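You operate a simulated robot arm through the tools that you are given. There is no shell and no other tool. Be economical: measure what you need, move in short steps, check, and stop when the job is done.

You run a simulated robot arm. Do the job below in one go: nothing can be reset, and whatever is moved stays where it is left.

Task
Move the leaves to bucket 4; pour their water into the zinc vase.
Fine: the green leaves in the white vase; shake the water off them on the way; put the white vase back; nothing spilt. Set down upright: white vase.

It is judged by the outcome, as a careful person would: the job done as asked, and still so three seconds after it is handed in. It fails if anything else is knocked over, pushed out of place, dropped, spilled or broken.

Robot
A 7-joint arm with a fingered hand, fixed in place. Base frame: the origin is at the foot of the arm, x ahead of it, y to its left, z up; the work surface is at about z = 45. Units: cm, rad, N and s.
Its first joint turns from -2.897 to 2.897 rad. Payload 4.7 kg.
Tool frame: the origin (TCP) lies between the finger pads and is the grasp point; the fingertips stand 3.6 cm ahead of it; z points along the fingers, y is the line along which they close. Largest opening 12 cm; the body of the gripper starts 4.2 cm behind the TCP. The gripper is a hand of 5 fingers: y runs from the thumb to the fingers, the wrist lies at [-1.8, -12.2, -21] in the tool frame.
Orientation is told as [roll, pitch, yaw] about the base's x, y, z axes, in that order, counted from this pose: with the fingers straight down and the wrist toward the robot, the tool's x, y and z point along [0, 1, 0], [1, 0, 0] and [0, 0, -1] of the base frame.

Tools
- The arm moves only by the tool step_arm. Its argument "deltas" is a list of rows, each a list of 6 numbers: the shift along the tool's x, y, z in cm, then the turn, a rotation vector about the tool's x, y, z in rad. In form: [[x, y, z, wx, wy, wz], ...]. A call has 1 to 12 rows; each row shifts and turns the commanded pose from where the row before left it, along the tool's axes as they then stand. Rows are played at 5 a second. More than 5 cm and 0.15 rad between two rows, and nothing of the call is played. A pose out of reach is approached as far as the arm can. The call stops where the force on the tool passes 40 N (or 10 N more than at its start, if that is more) or the arm is blocked; 0.2 s more then pass. In this call time passes only in rows, and 0.2 s behind the last. It gives the time, the measured TCP pose, the force on the tool (base axes), the opening and the grip force at its end, in the units of the frame above (readings bear some noise), with the torque about the TCP (base axes, N m) and any sound that the robot's microphone picked up.
- Cameras (640 x 400 px; columns grow to the right, rows downward): "scene" is fixed at [40.17, -64.97, 124.29]; the picture's right is [0.91, -0.41, 0.00], its down [-0.12, -0.27, -0.95] and it looks along [0.39, 0.87, -0.30] (base axes); focal length 293 px, centre (320, 200). "wrist" rides on the gripper at [7.3, -9.1, -14.3] in the tool frame; the picture's right is [-0.80, 0.28, -0.53], its down [-0.53, -0.73, 0.42] and it looks along [-0.27, 0.62, 0.74] (tool axes); focal length 234 px, centre (320, 200).
- capture(camera): a new picture of that camera. No time passes.
- move_fingers(index, middle, ring, little, thumb_bend, thumb_turn): sets how far each is bent, from 0 (flat) to 100 (curled in); at 30 the hand is open as for a grip, at 70 the pads meet at the TCP. One left out holds its place. A second passes; each finger stops where it meets its share of the squeeze, and holds until it gets a number again. It is the only way to open and close the hand. It gives what a move gives, with no picture; readings hold the bend of each and the force on index, middle, ring, little, thumb and palm. thumb_turn goes from beside the hand (0) to across from the fingers (100), as for a grip.
- pixel_to_xyz(camera, pixels): for up to 12 pixels [column, row] of the newest picture of that camera ("zoom" is the newest enlarged one), the place [x, y, z] in the base frame of the surface seen there, good to about 0.2 cm. No time passes.
- zoom(camera, box): a new picture of the part [left, top, right, bottom] of that camera's present view, enlarged. No time passes.
- close_job(): hands the job in; it is judged then, once.

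Go step by step. Measure first, check grasps and placings, and put right what went wrong. The budget is 80 turns and 46 pictures, counting those below and the enlarged ones. Unless the task says otherwise, let go and move clear before handing in, and close with one line.

The tools are called as name(argument=value, ...) on one line, values as JSON. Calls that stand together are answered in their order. step_arm: Moves the arm, as the interface text tells. Its arguments: {"type":"object","properties":{"deltas":{"type":"array","items":{"type":"array","items":{"type":"number"}}}},"required":["deltas"]} The other tools are called the same way: move_fingers (index, middle, ring, little, thumb_bend, thumb_turn) moves the fingers one by one; capture (camera) takes a picture; pixel_to_xyz (camera, pixels) gives the place of the surface under pixels of a picture; zoom (camera, box) takes an enlarged picture of a part of a camera's view; close_job () hands the job in.

At the start:

```text
clock: 0.0
position: [53.73, 28.54, 117.94]
orientation: [0.001, 0.0, 0.001]
force: [0.2, 0.4, 0.2]
moment: [0.01, 0.02, -0.01]
gripper_width: 11.96
finger_force: 0.2
shape: jaw
bend: [30.0, 30.0, 30.0, 30.0, 30.0, 98.0]
finger forces: [0.0, 0.1, 0.1, 0.1, 0.0, 0.0]
```

scene: 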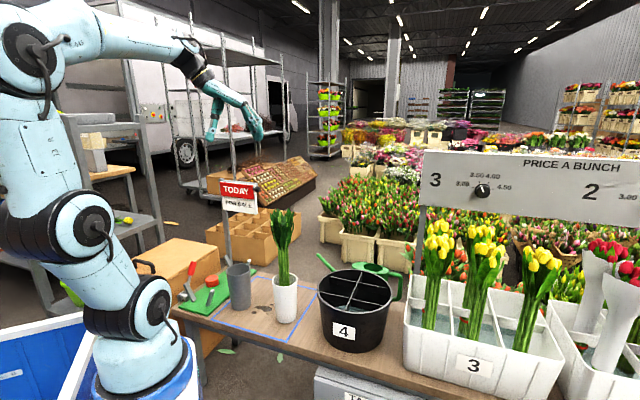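
wrist: 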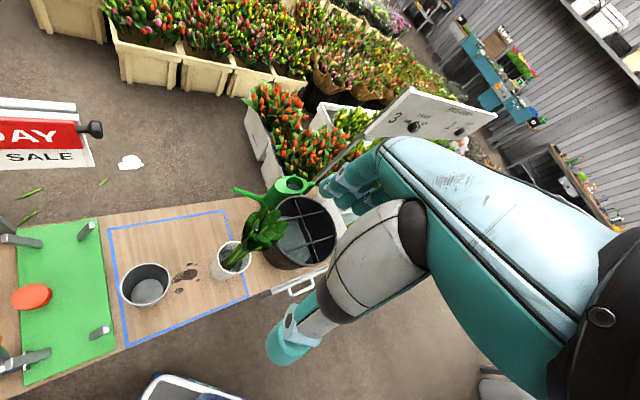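

The pictures show the white vase with leaves near scene (285,300), the zinc vase near (239,287) and bucket 4 near (357,310). I'll enlarge that area and measure it.

zoom(camera="scene", box=[170, 190, 430, 370])

pixel_to_xyz(camera="scene", pixels=[[285, 280], [285, 300], [285, 320], [274, 284], [297, 284], [239, 268], [239, 300], [282, 225], [283, 250], [357, 345], [325, 300], [394, 300]])

pixel_to_xyz(camera="wrist", pixels=[[122, 285], [170, 285], [146, 266], [146, 304], [214, 262], [248, 262], [305, 195], [265, 258], [335, 230], [300, 268], [262, 230], [146, 285]])

```text
2.22 times, centred on (300, 280) of scene
```

zoom: 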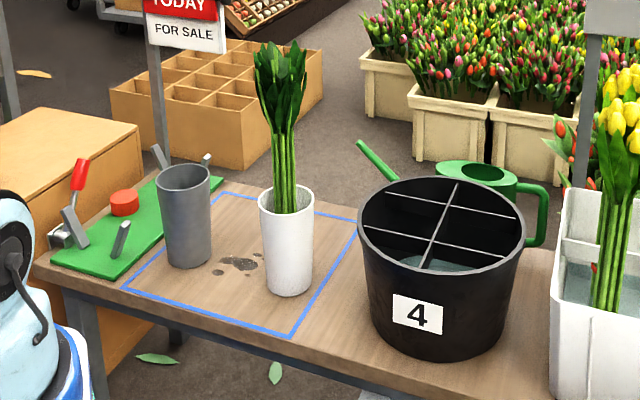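

```text
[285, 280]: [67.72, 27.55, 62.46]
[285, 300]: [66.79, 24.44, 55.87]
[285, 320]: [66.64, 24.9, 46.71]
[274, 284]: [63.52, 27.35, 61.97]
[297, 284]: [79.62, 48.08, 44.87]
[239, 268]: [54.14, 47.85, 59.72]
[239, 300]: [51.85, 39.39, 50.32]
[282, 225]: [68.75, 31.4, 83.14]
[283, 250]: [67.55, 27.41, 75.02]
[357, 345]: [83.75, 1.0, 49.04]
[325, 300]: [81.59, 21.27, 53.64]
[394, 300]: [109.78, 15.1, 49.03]
```

```text
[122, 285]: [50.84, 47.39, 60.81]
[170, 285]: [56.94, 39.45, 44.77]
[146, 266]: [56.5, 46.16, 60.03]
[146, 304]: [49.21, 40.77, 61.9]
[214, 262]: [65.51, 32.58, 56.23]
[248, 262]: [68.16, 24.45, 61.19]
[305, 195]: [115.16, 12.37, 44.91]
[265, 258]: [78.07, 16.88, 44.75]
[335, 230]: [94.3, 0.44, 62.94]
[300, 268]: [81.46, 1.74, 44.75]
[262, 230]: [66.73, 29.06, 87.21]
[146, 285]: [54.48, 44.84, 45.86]
```

The white vase stands at about (68,27.5) with its rim near z 62, the zinc vase at about (53,44), and bucket 4 at about (92,10). First I'll turn the hand high up so that the fingers point horizontally, with the tool's x up for a power grip on upright things.

step_arm(deltas=[[0, 0, 0, 0, 0.1428, 0], [0, 0, 0, 0, 0.1428, 0], [0, 0, 0, 0, 0.1428, 0], [0, 0, 0, 0, 0.1428, 0], [0, 0, 0, 0, 0.1428, 0], [0, 0, 0, 0, 0.1428, 0], [0, 0, 0, 0, 0.1428, 0], [0, 0, 0, 0, 0.1428, 0], [0, 0, 0, 0, 0.1428, 0], [0, 0, 0, 0, 0.1428, 0], [0, 0, 0, 0, 0.1428, 0]])

zoom(camera="scene", box=[310, 230, 420, 360])

pixel_to_xyz(camera="scene", pixels=[[322, 297], [389, 296], [356, 271], [355, 286], [345, 311], [357, 301], [366, 284], [340, 287], [369, 298], [284, 262], [279, 272], [290, 272]])

```text
clock: 2.4
position: [53.7, 28.61, 117.89]
orientation: [1.572, -0.002, 0.001]
force: [-0.1, -0.1, 0.7]
moment: [-0.01, 0.01, -0.01]
gripper_width: 11.98
finger_force: 0.0
shape: jaw
bend: [30.0, 30.0, 30.0, 30.0, 30.0, 98.0]
finger forces: [0.0, 0.0, 0.0, 0.0, 0.0, 0.0]
```

```text
3.08 times, centred on (365, 295) of scene
```

zoom: 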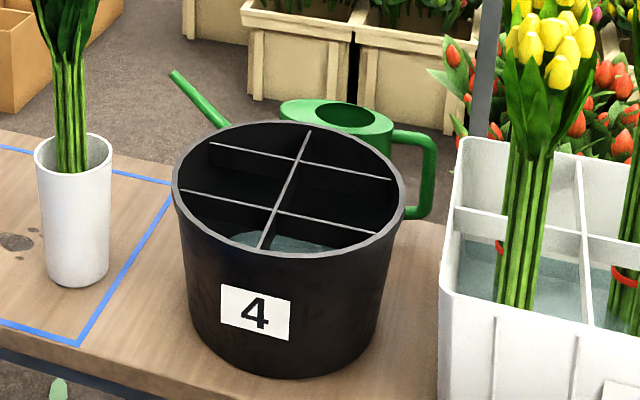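

```text
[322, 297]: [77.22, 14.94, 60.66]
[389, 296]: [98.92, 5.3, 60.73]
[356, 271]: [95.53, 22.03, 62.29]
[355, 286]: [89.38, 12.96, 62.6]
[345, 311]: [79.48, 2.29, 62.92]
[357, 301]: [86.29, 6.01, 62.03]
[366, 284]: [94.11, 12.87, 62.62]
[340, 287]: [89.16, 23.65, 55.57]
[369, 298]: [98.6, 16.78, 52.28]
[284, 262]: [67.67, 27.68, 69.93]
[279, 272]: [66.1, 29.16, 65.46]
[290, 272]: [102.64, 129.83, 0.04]
```

The hand turned cleanly. Bucket 4 has six cells; one long divider passes (355,286) and two cross ones. Next I'll yaw by -30°, back off and descend to beside the stems at about z 71.

step_arm(deltas=[[0, 0, 0, -0.1309, 0, 0], [0, 0, 0, -0.1309, 0, 0], [0, 0, 0, -0.1309, 0, 0], [0, 0, 0, -0.1309, 0, 0], [0, 4.1, -2.7, 0, 0, 0], [0, 4.1, -3.0, 0, 0, 0], [0, 4.1, -2.5, 0, 0, 0], [0, 0, -2.6, 0, 0, 0]])

step_arm(deltas=[[-4.7, 0, 0, 0, 0, 0], [-4.7, 0, 0, 0, 0, 0], [-4.7, 0, 0, 0, 0, 0], [-4.7, 0, 0, 0, 0, 0], [-4.7, 0, 0, 0, 0, 0], [-4.7, 0, 0, 0, 0, 0], [-4.7, 0, 0, 0, 0, 0], [-4.7, 0, 0, 0, 0, 0], [-4.7, 0, 0, 0, 0, 0], [-4.6, 0, 0, 0, 0, 0]])

capture(camera="scene")

capture(camera="wrist")

```text
refused: row 6 steps farther than a row can; nothing moved
```

```text
clock: 4.8
position: [54.67, 28.82, 74.66]
orientation: [1.612, -0.092, -0.001]
force: [1.1, 0.2, -1.4]
moment: [0.06, 0.01, 0.0]
gripper_width: 12.0
finger_force: 0.0
shape: jaw
bend: [30.0, 30.0, 30.0, 30.0, 30.0, 98.0]
finger forces: [0.1, 0.0, 0.1, 0.0, 0.0, 0.1]
stopped in row 10: the arm was blocked; the commanded pose is now the measured one
```

```text
41 pictures are left
```

scene: 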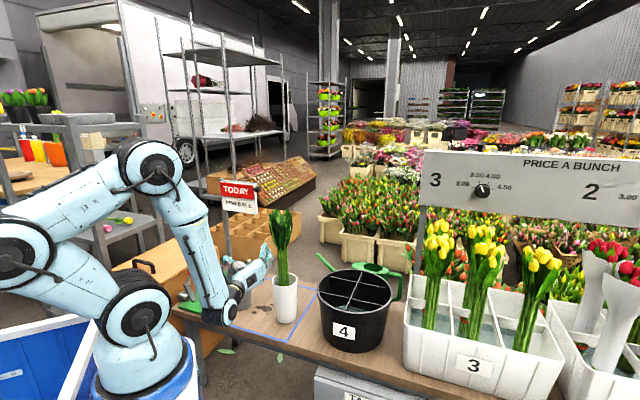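

```text
40 pictures are left
```

wrist: 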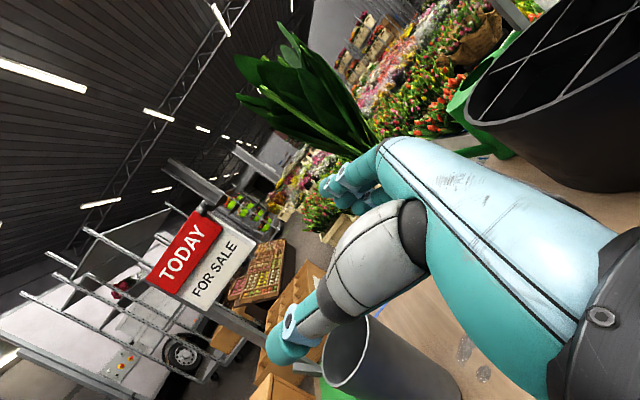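

The first call was refused because a row was too long, so the descent ran without the retreat. It was blocked at z 74.7 with hardly any force, and nothing looks disturbed. I'll check how low the arm's wrist (225,310) is.

zoom(camera="scene", box=[130, 200, 330, 360])

pixel_to_xyz(camera="scene", pixels=[[220, 320], [212, 310], [232, 318], [236, 290], [258, 270], [205, 250], [200, 330], [245, 340]])

```text
2.50 times, centred on (230, 280) of scene
```

zoom: 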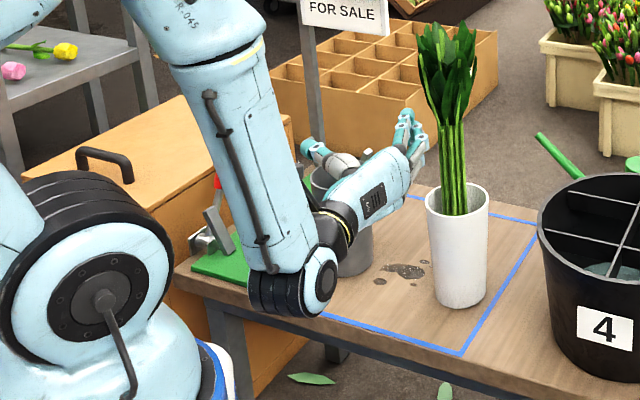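

```text
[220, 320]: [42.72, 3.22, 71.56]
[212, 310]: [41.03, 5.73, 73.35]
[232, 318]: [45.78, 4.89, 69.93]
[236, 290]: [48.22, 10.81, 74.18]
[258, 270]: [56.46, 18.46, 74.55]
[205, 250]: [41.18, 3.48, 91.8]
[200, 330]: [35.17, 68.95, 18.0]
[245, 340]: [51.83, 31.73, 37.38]
```

The wrist is clear of the table at about z 69, so it was a joint limit that blocked the arm. I'll go back up, straighten the orientation, yaw to -30° and retreat.

step_arm(deltas=[[4.7, 0, 0, 0, 0, 0], [4.7, 0, 0, 0, 0, 0], [4.7, 0, 0, 0, 0, 0], [4.7, 0, 0, 0, 0, 0], [0, 0, 0, 0, -0.041, 0.092], [0, 0, -4, -0.1309, 0, 0], [0, 0, -4, -0.1309, 0, 0], [0, 4, 0, -0.1309, 0, 0], [0, 4, 0, -0.1309, 0, 0]])

```text
clock: 6.8
position: [60.53, 15.87, 93.5]
orientation: [1.569, 0.001, -0.522]
force: [0.0, 0.6, -0.8]
moment: [0.03, -0.01, 0.03]
gripper_width: 11.98
finger_force: 0.1
shape: jaw
bend: [30.0, 30.0, 30.0, 30.0, 30.0, 97.0]
finger forces: [0.0, 0.0, 0.0, 0.0, 0.0, 0.1]
out of reach, approached as far as the arm can: row 9
```

The hand is lined up with the stems along its fingers, about 14.8 cm away. I'll descend toward z 71.

step_arm(deltas=[[-4.5, 0, 0, 0, 0, 0], [-4.5, 0, 0, 0, 0, 0], [-4.5, 0, 0, 0, 0, 0], [-4.5, 0, 0, 0, 0, 0], [-4.5, 0, 0, 0, 0, 0]])

```text
clock: 8.2
position: [60.53, 13.93, 80.22]
orientation: [1.658, -0.117, -0.526]
force: [0.1, -0.8, -0.3]
moment: [0.01, -0.04, 0.01]
gripper_width: 11.99
finger_force: 0.1
shape: jaw
bend: [30.0, 30.0, 30.0, 30.0, 30.0, 98.0]
finger forces: [0.0, 0.1, 0.0, 0.0, 0.0, 0.0]
out of reach, approached as far as the arm can: row 1, 2, 3, 4, 5
stopped in row 5: the arm was blocked; the commanded pose is now the measured one
```

A joint limit is in the way again, and it gets worse with negative yaw. I'll rise, go back to yaw 0, which sets the wrist farther out, and try the descent at x 68.

step_arm(deltas=[[4.7, 0, 0, 0, 0, 0], [4.7, 0, 0, 0, 0, 0], [4.7, 0, 0, 0, 0, 0], [0, 0, 0, 0, -0.088, 0.117], [0, 0, -2, 0.1309, 0, 0], [0, 0, -2, 0.1309, 0, 0], [0, 3, 0, 0.1309, 0, 0], [0, 3, 0, 0.1309, 0, 0]])

```text
clock: 10.0
position: [62.58, 8.86, 94.11]
orientation: [1.571, 0.001, 0.005]
force: [0.1, 0.0, 0.5]
moment: [0.0, 0.05, 0.02]
gripper_width: 12.02
finger_force: 0.1
shape: jaw
bend: [30.0, 30.0, 30.0, 30.0, 30.0, 98.0]
finger forces: [0.1, 0.0, 0.0, 0.0, 0.0, 0.0]
```

Orientation is clean at yaw 0. I'll move to x 68 and descend to z 71.

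step_arm(deltas=[[0, 2.7, 1.5, 0, 0, 0], [0, 2.7, 1.5, 0, 0, 0], [-4.6, 0, 0, 0, 0, 0], [-4.6, 0, 0, 0, 0, 0], [-4.6, 0, 0, 0, 0, 0], [-4.6, 0, 0, 0, 0, 0], [-4.6, 0, 0, 0, 0, 0]])

capture(camera="scene")

capture(camera="wrist")

```text
clock: 11.6
position: [68.08, 11.77, 71.06]
orientation: [1.569, -0.001, 0.002]
force: [-0.5, 0.6, 1.2]
moment: [-0.01, 0.01, 0.03]
gripper_width: 12.0
finger_force: 0.1
shape: jaw
bend: [30.0, 30.0, 30.0, 30.0, 30.0, 98.0]
finger forces: [0.0, 0.0, 0.1, 0.0, 0.0, 0.0]
```

```text
38 pictures are left
```

scene: 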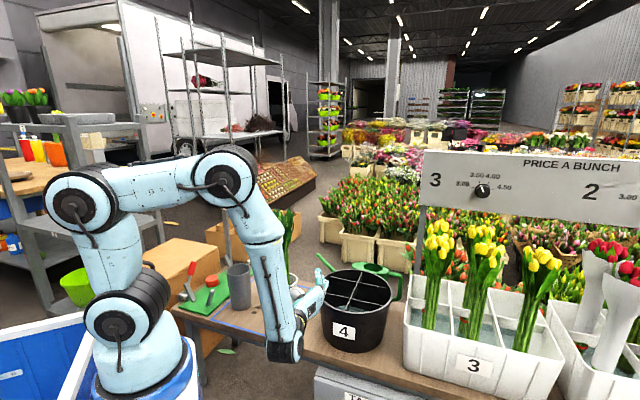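

```text
37 pictures are left
```

wrist: 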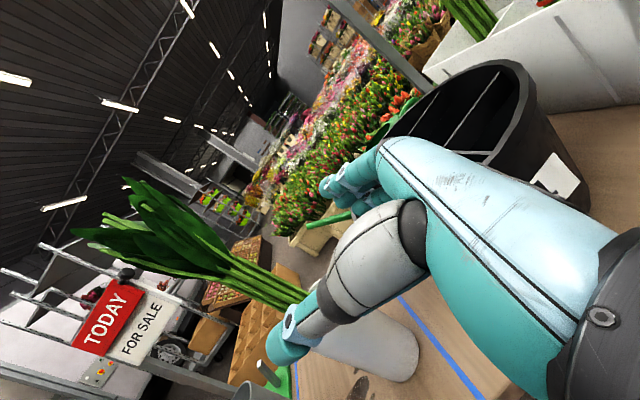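

The pose is reachable and the stems run through wrist (258,279), as expected for this line. I'll measure the stems precisely before closing in.

pixel_to_xyz(camera="wrist", pixels=[[258, 279], [262, 270], [254, 288], [265, 284], [240, 262], [237, 272], [290, 290], [225, 245], [285, 298], [370, 315], [340, 345], [417, 345]])

```text
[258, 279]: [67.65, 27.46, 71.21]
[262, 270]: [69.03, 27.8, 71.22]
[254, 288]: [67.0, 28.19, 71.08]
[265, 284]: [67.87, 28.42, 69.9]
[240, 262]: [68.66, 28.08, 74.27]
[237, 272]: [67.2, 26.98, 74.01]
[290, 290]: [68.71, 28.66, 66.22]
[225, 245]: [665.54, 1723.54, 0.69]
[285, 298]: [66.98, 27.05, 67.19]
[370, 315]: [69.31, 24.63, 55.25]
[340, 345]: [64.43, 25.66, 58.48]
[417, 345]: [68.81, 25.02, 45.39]
```

The stem bunch is centred at about (68, 28.4) at z 71. I'll advance 16.6 cm.

step_arm(deltas=[[0, 0, 4, 0, 0, 0], [0, 0, 4, 0, 0, 0], [0, 0, 3, 0, 0, 0], [0, 0, 2, 0, 0, 0], [0, 0, 2, 0, 0, 0], [0, 0, 1.6, 0, 0, 0]])

capture(camera="wrist")

zoom(camera="scene", box=[200, 190, 360, 350])

```text
clock: 13.0
position: [68.09, 28.59, 71.14]
orientation: [1.573, 0.002, 0.002]
force: [-0.9, -0.2, 0.6]
moment: [0.02, -0.04, 0.01]
gripper_width: 12.02
finger_force: 0.0
shape: jaw
bend: [30.0, 30.0, 30.0, 30.0, 30.0, 98.0]
finger forces: [0.0, 0.0, 0.1, 0.0, 0.0, 0.1]
```

```text
36 pictures are left
```

wrist: 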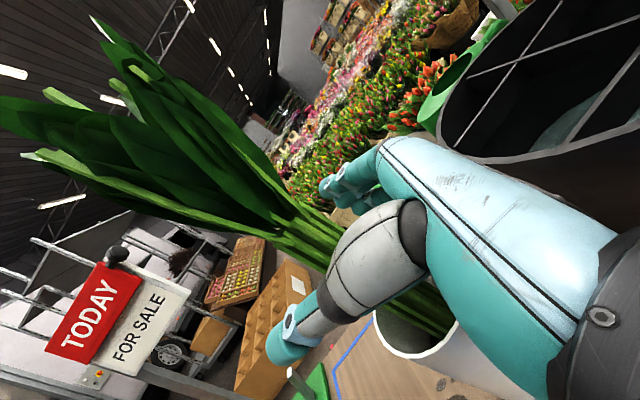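

```text
2.50 times, centred on (280, 270) of scene
```

zoom: 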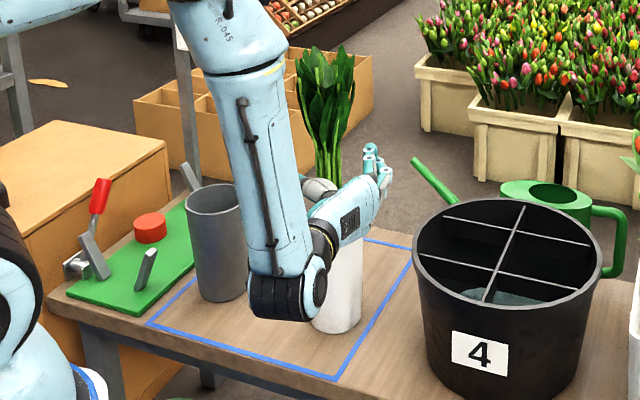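

The stems stand between the thumb and the fingers. I'll close gradually.

move_fingers(index=62, middle=62, ring=62, little=62, thumb_bend=62)

```text
clock: 14.0
position: [67.93, 28.59, 71.24]
orientation: [1.571, 0.003, 0.002]
force: [0.0, 1.0, 0.0]
moment: [0.0, -0.1, 0.02]
gripper_width: 3.02
finger_force: 2.1
shape: fingers
bend: [61.0, 62.0, 62.0, 61.0, 61.0, 98.0]
finger forces: [0.6, 0.0, 0.0, 1.8, 2.1, 0.0]
```

First contact came at about 3 cm of opening. I'll squeeze a bit more.

move_fingers(index=70, middle=70, ring=70, little=70, thumb_bend=66)

capture(camera="wrist")

```text
clock: 15.0
position: [68.01, 28.58, 71.2]
orientation: [1.572, 0.002, 0.001]
force: [0.5, 0.5, -0.4]
moment: [0.06, -0.31, 0.0]
gripper_width: 2.55
finger_force: 11.3
shape: fingers
bend: [66.0, 70.0, 69.0, 66.0, 62.0, 97.0]
finger forces: [5.4, 0.0, 0.8, 6.0, 10.6, 0.1]
```

```text
34 pictures are left
```

wrist: 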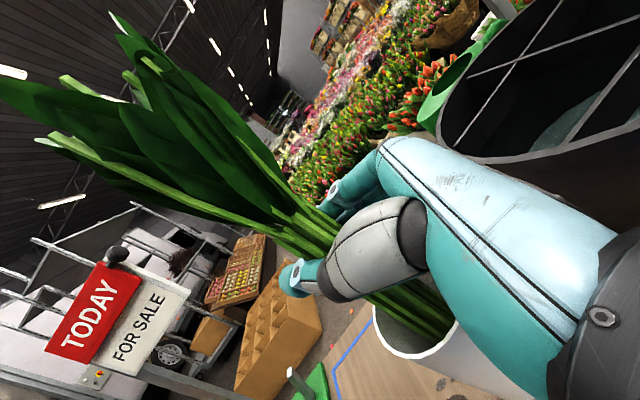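

The grip is about 11 N with the index and little fingers against the thumb, and the stems are held. I'll lift 6 cm slowly and check that the vase stays put.

step_arm(deltas=[[1, 0, 0, 0, 0, 0], [1.5, 0, 0, 0, 0, 0], [1.5, 0, 0, 0, 0, 0], [2, 0, 0, 0, 0, 0]])

zoom(camera="scene", box=[200, 190, 360, 350])

```text
clock: 16.0
position: [68.0, 28.67, 77.24]
orientation: [1.57, 0.002, 0.001]
force: [1.2, 0.3, -1.6]
moment: [0.07, -0.23, -0.01]
gripper_width: 2.54
finger_force: 12.0
shape: fingers
bend: [66.0, 70.0, 69.0, 66.0, 62.0, 97.0]
finger forces: [5.4, 0.1, 0.7, 6.0, 10.6, 0.0]
```

```text
2.50 times, centred on (280, 270) of scene
```

zoom: 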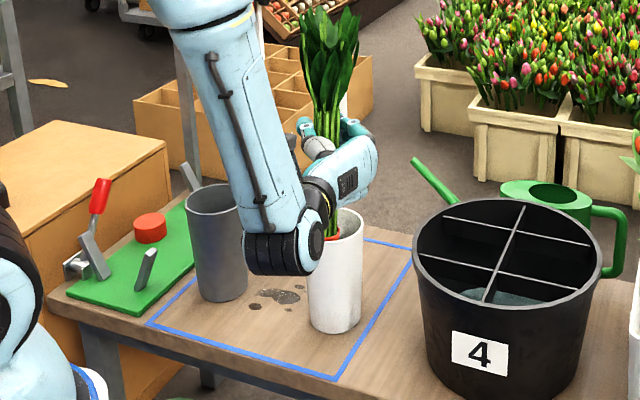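

The leaves rise, with a red band now showing at the vase mouth, and the vase stays put. I'll lift 5 cm more, so the ends are still inside the vase, and look.

step_arm(deltas=[[1.5, 0, 0, 0, 0, 0], [2, 0, 0, 0, 0, 0], [1.5, 0, 0, 0, 0, 0]])

zoom(camera="scene", box=[230, 200, 330, 330])

capture(camera="wrist")

```text
clock: 16.8
position: [67.87, 28.5, 82.03]
orientation: [1.57, 0.002, 0.004]
force: [1.5, 0.0, -1.5]
moment: [0.01, -0.19, 0.0]
gripper_width: 2.58
finger_force: 11.3
shape: fingers
bend: [66.0, 70.0, 69.0, 67.0, 62.0, 97.0]
finger forces: [5.6, 0.0, 0.6, 5.6, 10.4, 0.1]
```

```text
3.08 times, centred on (280, 265) of scene
```

zoom: 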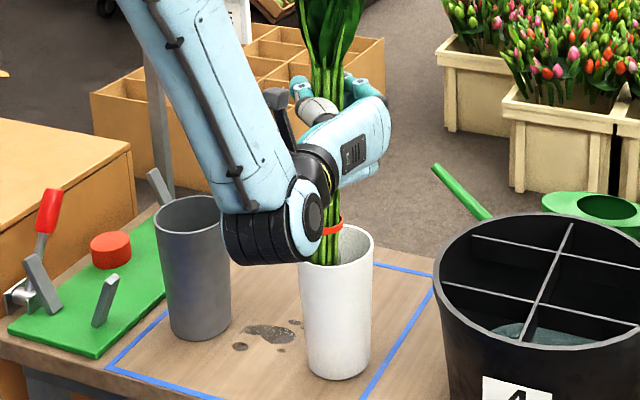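

```text
31 pictures are left
```

wrist: 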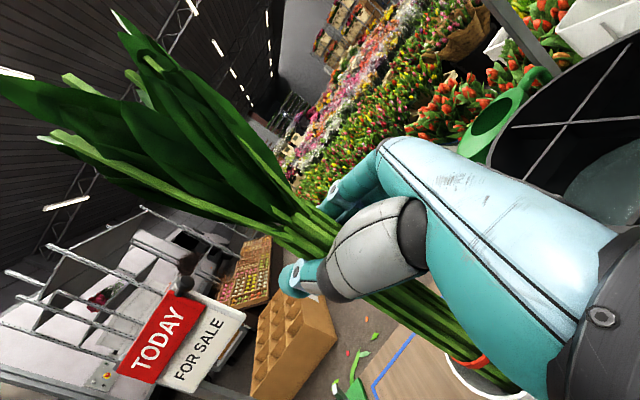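

The stem ends should now sit just inside the vase mouth. I'll shake them up and down, with small side wiggles, there so the drops fall back into the vase.

step_arm(deltas=[[3, 0, 0, 0, 0, 0], [-3, 0, 0, 0, 0, 0], [3, 0, 0, 0, 0, 0], [-3, 0, 0, 0, 0, 0], [3, 0, 0, 0, 0, 0], [-3, 0, 0, 0, 0, 0], [3, 0, 0, 0, 0, 0], [-3, 0, 0, 0, 0, 0], [3, 0.5, 0, 0, 0, 0], [-2, -1, 0, 0, 0, 0], [2, 1, 0, 0, 0, 0], [-2, -0.5, 0, 0, 0, 0]])

step_arm(deltas=[[3, 0, 0, 0, 0, 0], [-3, 0, 0, 0, 0, 0], [3, 0, 0, 0, 0, 0], [-3, 0, 0, 0, 0, 0], [3, 0, 0, 0, 0, 0], [-3, 0, 0, 0, 0, 0], [3, 0, 0, 0, 0, 0], [-3, 0, 0, 0, 0, 0], [1, 0, 0, 0, 0, 0], [0, 0, 0, 0, 0, 0], [0, 0, 0, 0, 0, 0], [0, 0, 0, 0, 0, 0]])

zoom(camera="scene", box=[230, 200, 330, 330])

```text
clock: 19.4
position: [67.98, 28.45, 83.06]
orientation: [1.57, 0.002, 0.001]
force: [0.9, 1.4, -0.7]
moment: [0.07, -0.28, 0.03]
gripper_width: 2.58
finger_force: 11.7
shape: fingers
bend: [66.0, 70.0, 70.0, 67.0, 62.0, 97.0]
finger forces: [5.5, 0.1, 0.5, 5.7, 10.4, 0.0]
```

```text
clock: 22.0
position: [68.02, 28.48, 84.14]
orientation: [1.571, 0.003, 0.001]
force: [0.5, 0.3, -2.6]
moment: [0.04, -0.17, -0.01]
gripper_width: 2.56
finger_force: 11.3
shape: fingers
bend: [66.0, 70.0, 70.0, 67.0, 62.0, 97.0]
finger forces: [5.6, 0.1, 0.5, 5.1, 10.1, 0.0]
```

```text
3.08 times, centred on (280, 265) of scene
```

zoom: 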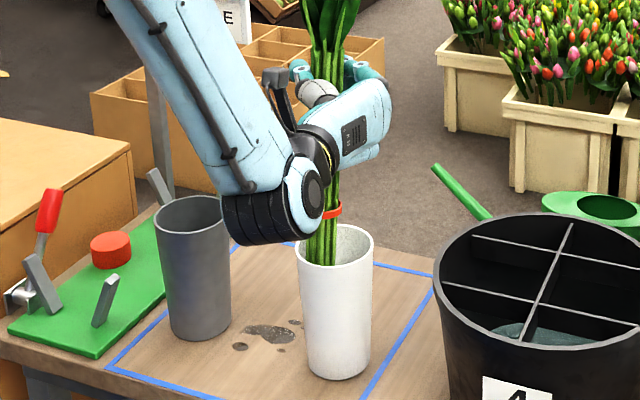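

The stems shook well and the grip is steady. I'll lift until the ends are clear above the rim and check for drips.

step_arm(deltas=[[2, 0, 0, 0, 0, 0], [2, 0, 0, 0, 0, 0], [2, 0, 0, 0, 0, 0], [2, 0, 0, 0, 0, 0], [2, 0, 0, 0, 0, 0], [0, 0, 0, 0, 0, 0]])

zoom(camera="scene", box=[230, 200, 330, 330])

```text
clock: 23.4
position: [67.89, 28.59, 94.04]
orientation: [1.571, 0.002, 0.002]
force: [-0.2, -0.6, -2.5]
moment: [-0.03, -0.02, 0.02]
gripper_width: 2.55
finger_force: 9.9
shape: fingers
bend: [66.0, 70.0, 70.0, 68.0, 62.0, 96.0]
finger forces: [6.3, 0.0, 0.0, 3.4, 9.5, 0.0]
```

```text
3.08 times, centred on (280, 265) of scene
```

zoom: 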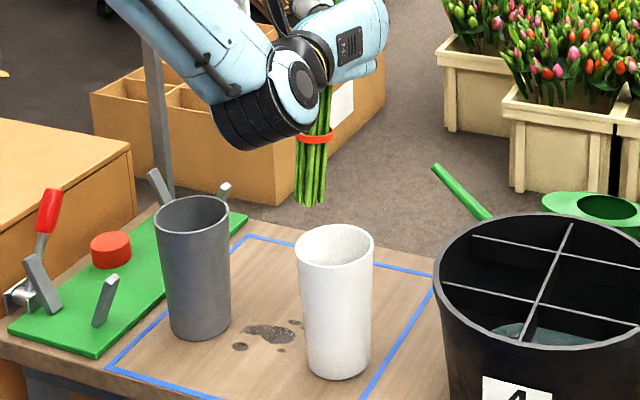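

The leaves are out; the stem ends are at zoom (310,205). I'll measure the ends and the bucket cells before carrying.

pixel_to_xyz(camera="zoom", pixels=[[310, 200], [302, 195], [320, 200], [315, 139], [555, 262], [574, 224], [528, 331], [512, 245], [490, 300], [600, 300], [542, 333], [470, 237]])

```text
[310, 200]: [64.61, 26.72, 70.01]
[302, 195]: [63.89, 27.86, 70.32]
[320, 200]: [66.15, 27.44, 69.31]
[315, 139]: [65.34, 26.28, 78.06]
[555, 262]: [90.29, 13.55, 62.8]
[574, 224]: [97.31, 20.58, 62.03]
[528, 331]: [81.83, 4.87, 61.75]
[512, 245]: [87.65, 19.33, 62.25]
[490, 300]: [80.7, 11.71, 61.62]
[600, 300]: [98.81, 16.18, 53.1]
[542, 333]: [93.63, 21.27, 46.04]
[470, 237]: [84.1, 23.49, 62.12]
```

The stem ends are at about (65.3,28,69.5), so the bunch has pivoted about 0.11 rad without slipping. I'll straighten it over the vase, then carry it at this height to above the middle-left cell at about (85,14.6).

step_arm(deltas=[[0, 0, 0, 0, 0, -0.055], [0, 0, 0, 0, 0, -0.055], [0, 0, 0, 0, 0, 0], [-0.2, 1.7, -1.4, 0, 0, 0], [-0.27, 2.5, -2.0, 0, 0, 0], [-0.27, 2.5, -2.0, 0, 0, 0], [-0.27, 2.5, -2.0, 0, 0, 0], [-0.27, 2.5, -2.0, 0, 0, 0], [-0.27, 2.5, -2.0, 0, 0, 0], [-0.2, 1.8, -1.6, 0, 0, 0], [-0.1, 1.0, -1.0, 0, 0, 0]])

zoom(camera="scene", box=[250, 180, 430, 350])

```text
clock: 25.8
position: [85.1, 14.61, 94.07]
orientation: [1.571, -0.11, 0.005]
force: [-0.6, -0.3, -1.6]
moment: [0.0, -0.01, 0.02]
gripper_width: 2.56
finger_force: 9.1
shape: fingers
bend: [66.0, 70.0, 70.0, 68.0, 62.0, 96.0]
finger forces: [6.4, 0.0, 0.1, 3.0, 9.5, 0.0]
```

```text
2.35 times, centred on (340, 265) of scene
```

zoom: 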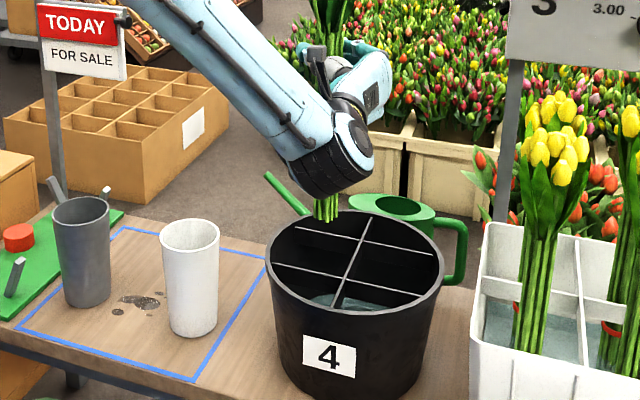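

pixel_to_xyz(camera="zoom", pixels=[[320, 215], [327, 217], [334, 213], [317, 208], [352, 262], [322, 232], [300, 267]])

capture(camera="wrist")

```text
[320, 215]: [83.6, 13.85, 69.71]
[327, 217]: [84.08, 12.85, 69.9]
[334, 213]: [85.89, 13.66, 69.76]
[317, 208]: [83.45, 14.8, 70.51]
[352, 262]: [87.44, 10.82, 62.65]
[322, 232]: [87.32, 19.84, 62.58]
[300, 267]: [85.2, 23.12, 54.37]
```

```text
27 pictures are left
```

wrist: 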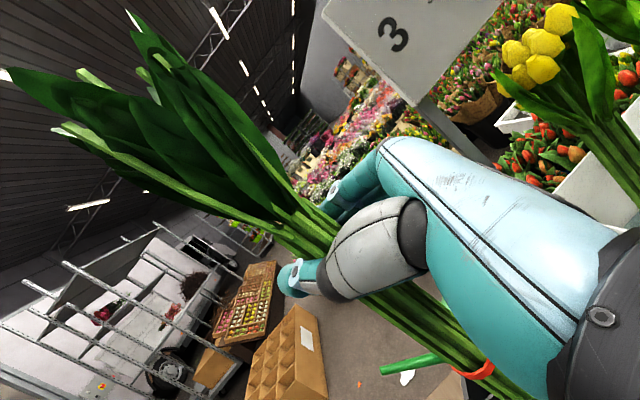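

The stem ends are centred at about (84.7,14.2), in the middle of the left-middle cell. I'll lower straight down 18 cm.

step_arm(deltas=[[-2.2, -0.24, 0, 0, 0, 0], [-2.2, -0.24, 0, 0, 0, 0], [-2.2, -0.24, 0, 0, 0, 0], [-2.2, -0.24, 0, 0, 0, 0], [-2.2, -0.24, 0, 0, 0, 0], [-2.2, -0.24, 0, 0, 0, 0], [-2.2, -0.24, 0, 0, 0, 0], [-2.2, -0.24, 0, 0, 0, 0]])

zoom(camera="scene", box=[250, 180, 430, 350])

```text
clock: 27.6
position: [85.21, 14.65, 76.32]
orientation: [1.57, -0.108, 0.001]
force: [0.4, 0.4, -2.4]
moment: [-0.03, -0.04, 0.04]
gripper_width: 2.58
finger_force: 9.5
shape: fingers
bend: [66.0, 70.0, 70.0, 68.0, 62.0, 96.0]
finger forces: [6.3, 0.0, 0.0, 3.1, 9.4, 0.0]
```

```text
2.35 times, centred on (340, 265) of scene
```

zoom: 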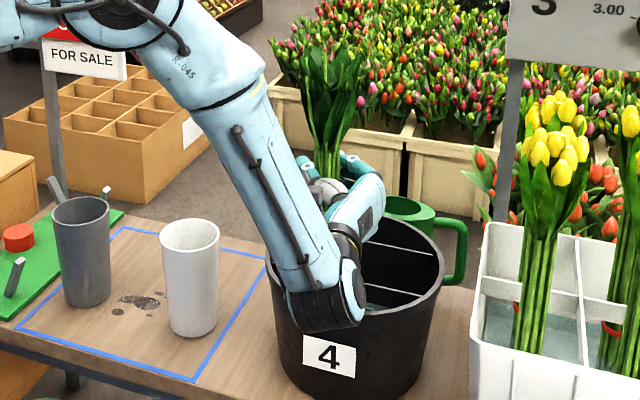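

The bunch is going into the cell freely with no contact force. I'll lower another 3.6 cm gently.

step_arm(deltas=[[-1, -0.11, 0, 0, 0, 0], [-1, -0.11, 0, 0, 0, 0], [-0.8, -0.09, 0, 0, 0, 0], [-0.8, -0.09, 0, 0, 0, 0]])

```text
clock: 28.6
position: [85.2, 14.69, 72.88]
orientation: [1.571, -0.107, 0.002]
force: [0.6, 0.5, -1.6]
moment: [0.02, -0.02, -0.02]
gripper_width: 2.57
finger_force: 9.1
shape: fingers
bend: [66.0, 70.0, 70.0, 68.0, 62.0, 96.0]
finger forces: [6.3, 0.0, 0.0, 3.1, 9.4, 0.0]
```

Still no contact. I'll go down in small steps to feel for the floor of the bucket.

step_arm(deltas=[[-0.6, -0.06, 0, 0, 0, 0], [-0.5, -0.05, 0, 0, 0, 0]])

step_arm(deltas=[[-0.4, -0.04, 0, 0, 0, 0], [-0.3, -0.03, 0, 0, 0, 0]])

```text
clock: 29.2
position: [85.05, 14.63, 71.68]
orientation: [1.57, -0.11, 0.003]
force: [0.2, 0.3, -2.2]
moment: [0.01, 0.0, 0.02]
gripper_width: 2.57
finger_force: 9.5
shape: fingers
bend: [66.0, 70.0, 70.0, 68.0, 62.0, 96.0]
finger forces: [6.2, 0.0, 0.0, 3.0, 9.4, 0.1]
```

```text
clock: 29.8
position: [85.05, 14.7, 70.98]
orientation: [1.571, -0.108, 0.002]
force: [-0.6, 0.3, -2.1]
moment: [-0.01, -0.04, 0.02]
gripper_width: 2.57
finger_force: 9.1
shape: fingers
bend: [66.0, 70.0, 70.0, 68.0, 62.0, 96.0]
finger forces: [6.4, 0.0, 0.0, 3.0, 9.5, 0.1]
```

The ends should be about 0.5 cm above the floor. One more small step, then I'll open the hand partly.

step_arm(deltas=[[-0.3, -0.03, 0, 0, 0, 0], [-0.3, -0.03, 0, 0, 0, 0]])

move_fingers(index=55, middle=55, ring=55, little=55, thumb_bend=55)

capture(camera="wrist")

```text
clock: 30.4
position: [85.25, 14.64, 70.51]
orientation: [1.571, -0.112, 0.003]
force: [0.5, -0.2, 13.1]
moment: [0.08, -0.09, -0.02]
gripper_width: 2.56
finger_force: 9.0
shape: fingers
bend: [65.0, 70.0, 70.0, 68.0, 62.0, 95.0]
finger forces: [5.6, 0.0, 0.1, 3.6, 9.4, 0.0]
```

```text
clock: 31.4
position: [85.18, 14.65, 70.27]
orientation: [1.572, -0.111, 0.002]
force: [0.7, 0.2, -0.4]
moment: [-0.01, 0.0, 0.0]
gripper_width: 4.8
finger_force: 0.2
shape: fingers
bend: [55.0, 55.0, 55.0, 55.0, 55.0, 97.0]
finger forces: [0.1, 0.1, 0.0, 0.0, 0.1, 0.0]
```

```text
25 pictures are left
```

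wrist: 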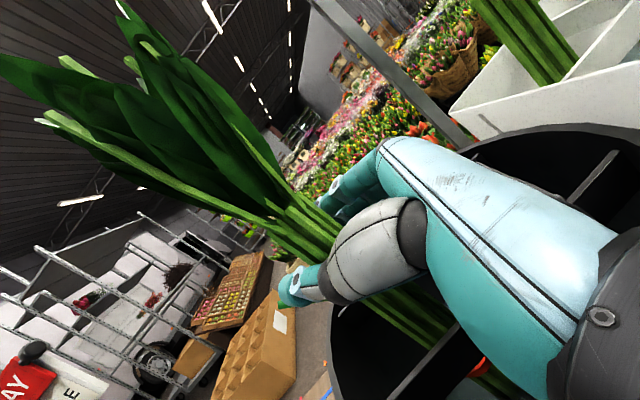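

The ends touched the floor (13 N) and the bunch is released upright. I'll open fully and back out along the fingers.

move_fingers(index=28, middle=28, ring=28, little=28, thumb_bend=28)

step_arm(deltas=[[0, 0, -1, 0, 0, 0], [0, 0, -2, 0, 0, 0], [0, 0, -3, 0, 0, 0], [0, 0, -4, 0, 0, 0], [0, 0, -4, 0, 0, 0], [0, 0, -4, 0, 0, 0]])

zoom(camera="scene", box=[250, 180, 430, 350])

capture(camera="wrist")

```text
clock: 32.4
position: [85.06, 14.75, 70.32]
orientation: [1.571, -0.108, 0.003]
force: [-0.3, -0.5, -0.5]
moment: [0.0, 0.03, 0.01]
gripper_width: 12.77
finger_force: 0.1
shape: fingers
bend: [28.0, 28.0, 28.0, 28.0, 28.0, 97.0]
finger forces: [0.1, 0.0, 0.0, 0.0, 0.1, 0.0]
```

```text
clock: 33.8
position: [85.18, -3.4, 70.49]
orientation: [1.57, -0.107, 0.003]
force: [0.3, 0.0, 0.0]
moment: [0.03, -0.01, 0.03]
gripper_width: 12.76
finger_force: 0.1
shape: fingers
bend: [28.0, 28.0, 28.0, 28.0, 28.0, 97.0]
finger forces: [0.0, 0.0, 0.0, 0.1, 0.0, 0.0]
```

```text
2.35 times, centred on (340, 265) of scene
```

zoom: 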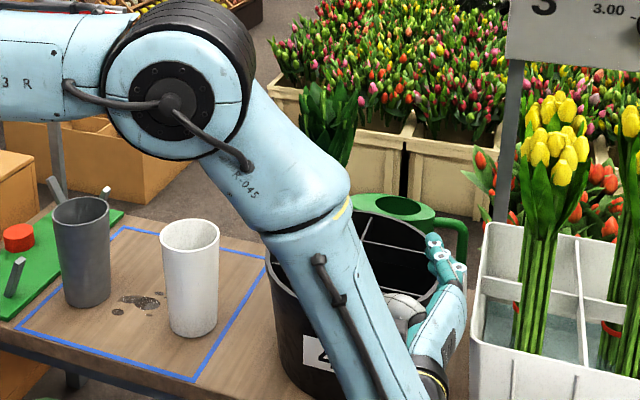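

```text
23 pictures are left
```

wrist: 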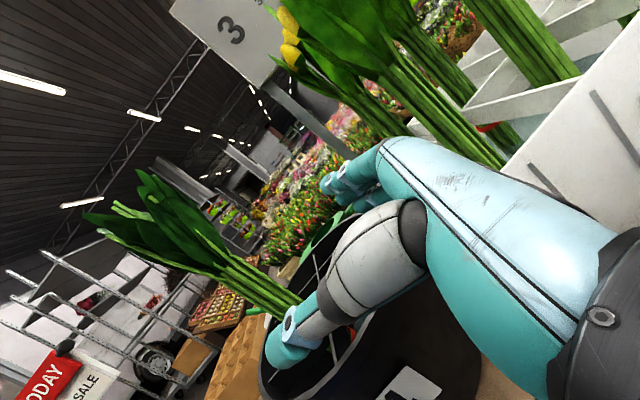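

Leaves stand in bucket 4 and the hand is clear. Before gripping the vase I'll do a dry run of the pour: rise, then go to beside the zinc vase at about (63,44) high up to test whether the tilt is reachable.

step_arm(deltas=[[0, 0, 0, 0, 0, 0.11], [4.5, 0, 0, 0, 0, 0], [4.5, 0, 0, 0, 0, 0], [4.5, 0, 0, 0, 0, 0], [4.5, 0, 0, 0, 0, 0], [4, 0, 0, 0, 0, 0], [0, -4.8, 0, 0, 0, 0], [0, -4.8, 0, 0, 0, 0], [0, -4.8, 0, 0, 0, 0], [0, -4.5, 0, 0, 0, 0], [0, -3.1, 3, 0, 0, 0], [0, 0, 4.5, 0, 0, 0]])

step_arm(deltas=[[0, 0, 4.5, 0, 0, 0], [0, 0, 4.5, 0, 0, 0], [0, 0, 4.5, 0, 0, 0], [0, 0, 4.5, 0, 0, 0], [0, 0, 4.5, 0, 0, 0], [0, 0, 4.5, 0, 0, 0], [0, 0, 4.5, 0, 0, 0], [0, 0, 4.5, 0, 0, 0], [0, 0, 4, 0, 0, 0]])

capture(camera="scene")

```text
clock: 36.4
position: [63.26, 4.09, 92.37]
orientation: [1.57, 0.002, 0.001]
force: [-0.3, 0.2, 0.7]
moment: [0.05, 0.02, -0.01]
gripper_width: 12.77
finger_force: 0.0
shape: fingers
bend: [28.0, 28.0, 28.0, 28.0, 28.0, 98.0]
finger forces: [0.0, 0.0, 0.0, 0.0, 0.0, 0.0]
```

```text
clock: 38.4
position: [63.0, 44.08, 90.49]
orientation: [1.55, 0.028, 0.002]
force: [0.7, -0.7, -3.8]
moment: [0.27, 0.0, -0.03]
gripper_width: 12.77
finger_force: 0.0
shape: fingers
bend: [28.0, 28.0, 28.0, 28.0, 28.0, 98.0]
finger forces: [0.0, 0.0, 0.1, 0.0, 0.1, 0.1]
```

```text
22 pictures are left
```

scene: 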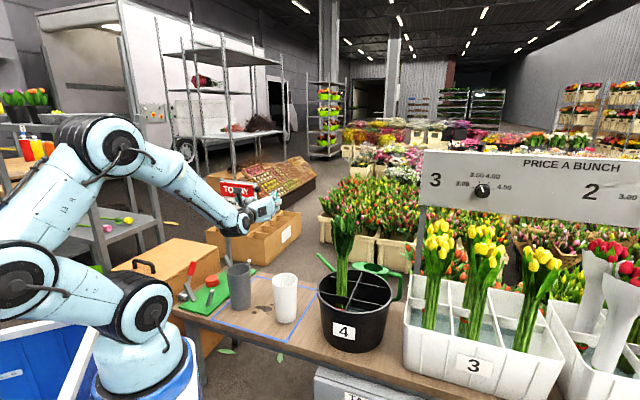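

The readings show a small unexpected load (-3.8 N, 0.27 N·m), and the "TODAY" sign sits close to the hand at (235,190). I'll measure it and look closely.

zoom(camera="scene", box=[190, 160, 310, 260])

pixel_to_xyz(camera="scene", pixels=[[228, 188], [245, 191], [231, 184], [228, 235], [227, 250], [270, 205], [245, 220], [228, 222], [210, 212]])

capture(camera="wrist")

```text
4.00 times, centred on (250, 210) of scene
```

zoom: 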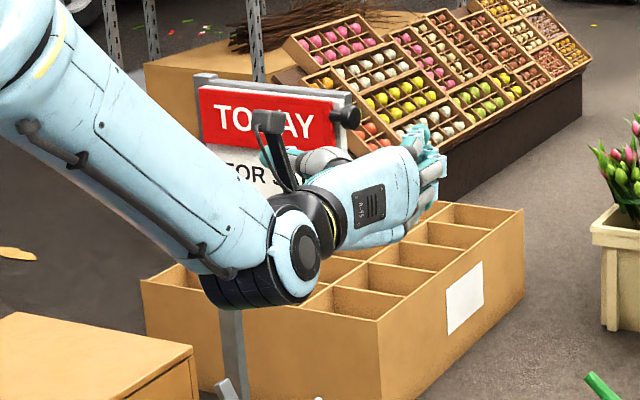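

```text
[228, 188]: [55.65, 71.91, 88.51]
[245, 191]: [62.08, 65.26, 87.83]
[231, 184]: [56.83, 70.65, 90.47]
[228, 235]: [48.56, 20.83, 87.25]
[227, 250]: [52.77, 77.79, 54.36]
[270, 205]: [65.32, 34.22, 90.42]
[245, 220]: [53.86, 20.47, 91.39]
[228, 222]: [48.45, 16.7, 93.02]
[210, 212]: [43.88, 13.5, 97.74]
```

```text
20 pictures are left
```

wrist: 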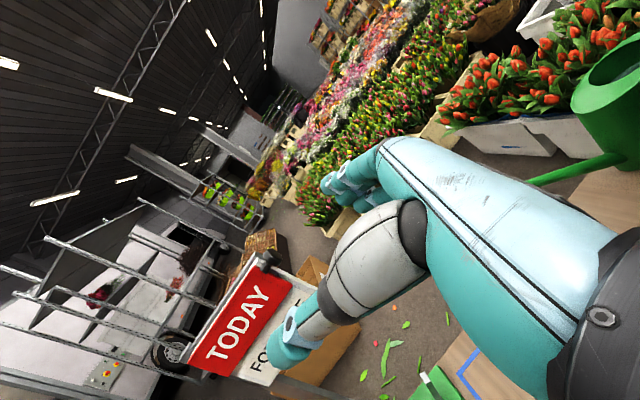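

Nothing is touching (the sign is 20 cm beyond the hand); the load comes from a joint near its limit. I'll test the tilt towards the thumb side here in the air.

step_arm(deltas=[[0, 0, 0, 0, 0, -0.14], [0, 0, 0, 0, 0, -0.14], [0, 0, 0, 0, 0, -0.14], [0, 0, 0, 0, 0, -0.14], [0, 0, 0, 0, 0, -0.14], [0, 0, 0, 0, 0, -0.14], [0, 0, 0, 0, 0, -0.14], [0, 0, 0, 0, 0, -0.14], [0, 0, 0, 0, 0, -0.14], [0, 0, 0, 0, 0, -0.14], [0, 0, 0, 0, 0, -0.14], [0, 0, 0, 0, 0, -0.14]])

```text
clock: 41.0
position: [63.25, 44.16, 92.32]
orientation: [-1.568, -1.462, -3.143]
force: [0.0, 0.5, -0.1]
moment: [-0.01, -0.03, 0.01]
gripper_width: 12.79
finger_force: 0.0
shape: fingers
bend: [28.0, 28.0, 28.0, 28.0, 28.0, 98.0]
finger forces: [0.1, 0.0, 0.0, 0.0, 0.0, 0.1]
```

The tilt of about 96° is cleanly reachable. I'll look at how far the wrist hangs below the TCP in this pose.

zoom(camera="scene", box=[170, 160, 330, 320])

pixel_to_xyz(camera="scene", pixels=[[235, 240], [245, 245], [240, 230], [250, 235], [230, 235], [200, 325], [240, 336], [280, 350], [281, 341]])

```text
2.50 times, centred on (250, 240) of scene
```

zoom: 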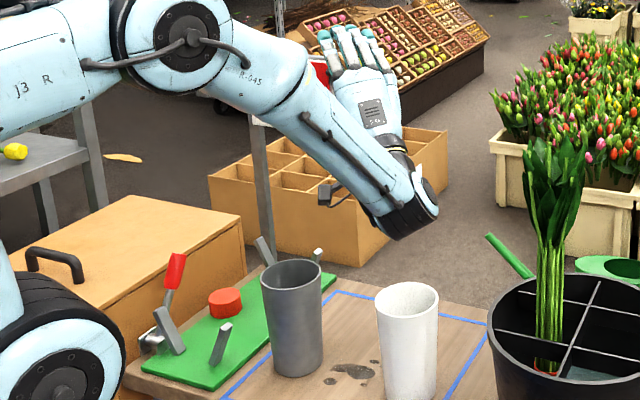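

```text
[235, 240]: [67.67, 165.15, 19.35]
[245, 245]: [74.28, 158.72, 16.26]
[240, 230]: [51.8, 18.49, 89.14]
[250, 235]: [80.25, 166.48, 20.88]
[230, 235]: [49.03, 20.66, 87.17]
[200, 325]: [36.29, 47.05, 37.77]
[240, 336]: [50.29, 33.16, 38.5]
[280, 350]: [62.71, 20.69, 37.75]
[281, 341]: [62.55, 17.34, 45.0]
```

pixel_to_xyz(camera="scene", pixels=[[280, 252], [275, 245], [285, 245], [290, 238], [268, 240], [283, 230], [278, 215], [283, 188]])

```text
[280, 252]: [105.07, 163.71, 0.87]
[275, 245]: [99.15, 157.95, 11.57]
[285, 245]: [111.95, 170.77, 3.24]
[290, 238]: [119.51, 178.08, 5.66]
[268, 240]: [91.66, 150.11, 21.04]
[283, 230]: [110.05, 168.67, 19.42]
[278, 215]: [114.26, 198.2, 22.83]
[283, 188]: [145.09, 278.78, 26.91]
```

Those came from the older scene picture, so I'll measure on the enlarged one.

pixel_to_xyz(camera="zoom", pixels=[[400, 234], [385, 225], [430, 215], [415, 195], [390, 140], [372, 112], [365, 85], [330, 150], [350, 45]])

```text
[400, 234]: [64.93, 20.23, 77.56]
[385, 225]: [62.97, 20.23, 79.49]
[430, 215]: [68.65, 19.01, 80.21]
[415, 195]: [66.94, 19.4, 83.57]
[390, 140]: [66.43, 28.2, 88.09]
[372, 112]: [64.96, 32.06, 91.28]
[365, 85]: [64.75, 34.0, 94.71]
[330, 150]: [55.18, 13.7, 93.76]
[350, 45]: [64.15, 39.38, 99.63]
```

In the tilted pose the lowest point of the wrist is about 15 cm below the TCP, so pouring at z about 69 clears the table. I'll measure the white and zinc vases on this picture, then untilt while backing off.

pixel_to_xyz(camera="zoom", pixels=[[378, 299], [436, 299], [407, 284], [407, 314], [407, 350], [408, 396], [262, 278], [320, 278], [291, 262], [291, 295], [291, 340], [297, 375]])

step_arm(deltas=[[0, 0, -3, 0, 0, 0.14], [0, 0, -3, 0, 0, 0.14], [0, 0, -3, 0, 0, 0.14], [0, 0, -3, 0, 0, 0.14], [0, 0, -1.5, 0, 0, 0.14], [0, 0, -1.5, 0, 0, 0.14], [0, 0, -1.5, 0, 0, 0.14], [0, 0, -1.5, 0, 0, 0.14], [0, 0, 0, 0, 0, 0.14], [0, 0, 0, 0, 0, 0.14], [0, 0, 0, 0, 0, 0.14], [0, 0, 0, 0, 0, 0.14]])

```text
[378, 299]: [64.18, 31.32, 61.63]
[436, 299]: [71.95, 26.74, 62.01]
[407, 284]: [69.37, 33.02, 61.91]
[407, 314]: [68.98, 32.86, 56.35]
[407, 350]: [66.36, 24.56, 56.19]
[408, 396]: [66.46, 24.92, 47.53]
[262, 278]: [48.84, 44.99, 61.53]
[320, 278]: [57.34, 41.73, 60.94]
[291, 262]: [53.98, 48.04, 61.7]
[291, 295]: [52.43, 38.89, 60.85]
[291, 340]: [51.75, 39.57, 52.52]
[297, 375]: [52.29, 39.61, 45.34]
```

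```text
clock: 43.6
position: [63.22, 26.21, 92.17]
orientation: [1.571, 0.004, 0.003]
force: [0.0, -0.4, -0.5]
moment: [0.01, -0.01, -0.02]
gripper_width: 12.79
finger_force: 0.1
shape: fingers
bend: [28.0, 28.0, 28.0, 28.0, 28.0, 98.0]
finger forces: [0.0, 0.0, 0.1, 0.0, 0.1, 0.0]
```

White vase centre is (68.0,28.7), rim diameter about 9, rim z 62; zinc vase centre is (53.1,43.7), rim z 61.5. With the leaves gone I'll come down over the white vase from above, with TCP at (68,26.3), stopping at z 70 to check.

step_arm(deltas=[[0, 2.4, 0, 0, 0, 0], [0, 2.4, 0, 0, 0, 0], [-4.4, 0, 0, 0, 0, 0], [-4.4, 0, 0, 0, 0, 0], [-4.4, 0, 0, 0, 0, 0], [-4.4, 0, 0, 0, 0, 0], [-4.4, 0, 0, 0, 0, 0]])

capture(camera="wrist")

zoom(camera="scene", box=[210, 210, 330, 330])

```text
clock: 45.2
position: [67.94, 26.0, 70.54]
orientation: [1.57, 0.001, 0.002]
force: [-0.2, -0.4, 0.0]
moment: [-0.03, 0.0, 0.02]
gripper_width: 12.77
finger_force: 0.1
shape: fingers
bend: [28.0, 28.0, 28.0, 28.0, 28.0, 98.0]
finger forces: [0.0, 0.0, 0.2, 0.0, 0.0, 0.1]
```

```text
18 pictures are left
```

wrist: 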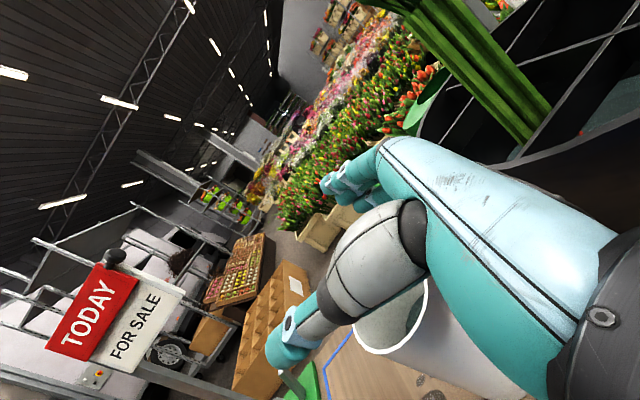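

```text
3.33 times, centred on (270, 270) of scene
```

zoom: 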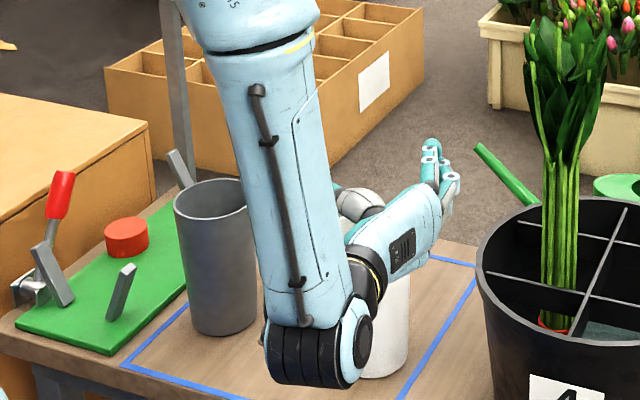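

It's lined up. I'll back off 2 cm more so the palm clears the rim, and descend part of the way.

step_arm(deltas=[[0, 0, -2, 0, 0, 0], [-2, 0, 0, 0, 0, 0], [-2, 0, 0, 0, 0, 0], [-2, 0, 0, 0, 0, 0]])

step_arm(deltas=[[-2, 0, 0, 0, 0, 0], [-2, 0, 0, 0, 0, 0], [-2, 0, 0, 0, 0, 0]])

capture(camera="wrist")

```text
clock: 46.2
position: [67.86, 24.13, 64.42]
orientation: [1.57, 0.002, 0.002]
force: [0.0, 0.1, 0.7]
moment: [0.01, 0.03, -0.01]
gripper_width: 12.75
finger_force: 0.0
shape: fingers
bend: [28.0, 28.0, 28.0, 28.0, 28.0, 98.0]
finger forces: [0.1, 0.0, 0.0, 0.0, 0.1, 0.1]
```

```text
clock: 47.0
position: [67.79, 23.94, 58.39]
orientation: [1.57, 0.003, 0.0]
force: [-0.2, -0.3, 0.0]
moment: [-0.02, 0.02, -0.04]
gripper_width: 12.78
finger_force: 0.0
shape: fingers
bend: [28.0, 28.0, 28.0, 28.0, 28.0, 98.0]
finger forces: [0.0, 0.0, 0.0, 0.0, 0.0, 0.1]
```

```text
16 pictures are left
```

wrist: 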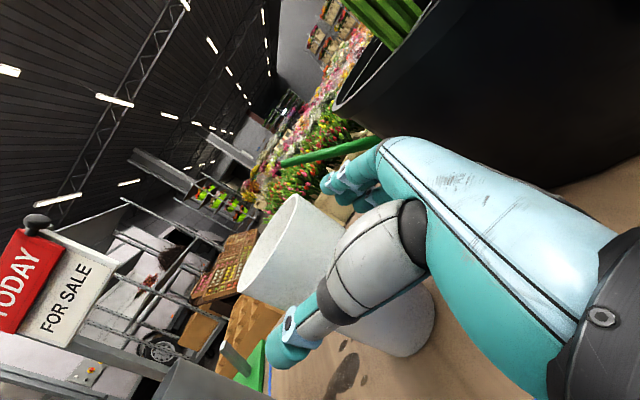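

The vase sits between the thumb and the fingers. I'll go down to z 54 and advance to y 27.8.

step_arm(deltas=[[-1.5, 0, 0, 0, 0, 0], [-1.5, 0, 0, 0, 0, 0], [-1.4, 0, 0, 0, 0, 0], [0, 0.15, 1.2, 0, 0, 0], [0, 0, 1.0, 0, 0, 0], [0, 0, 0.8, 0, 0, 0], [0, 0, 0.8, 0, 0, 0]])

capture(camera="wrist")

```text
clock: 48.6
position: [67.91, 27.91, 54.06]
orientation: [1.571, 0.001, 0.002]
force: [-0.6, 0.7, 0.5]
moment: [0.03, -0.01, 0.02]
gripper_width: 12.77
finger_force: 0.0
shape: fingers
bend: [28.0, 28.0, 28.0, 28.0, 28.0, 98.0]
finger forces: [0.0, 0.0, 0.0, 0.1, 0.0, 0.0]
```

```text
15 pictures are left
```

wrist: 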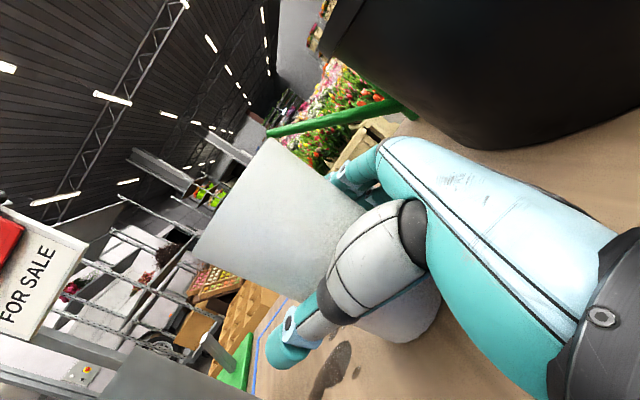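

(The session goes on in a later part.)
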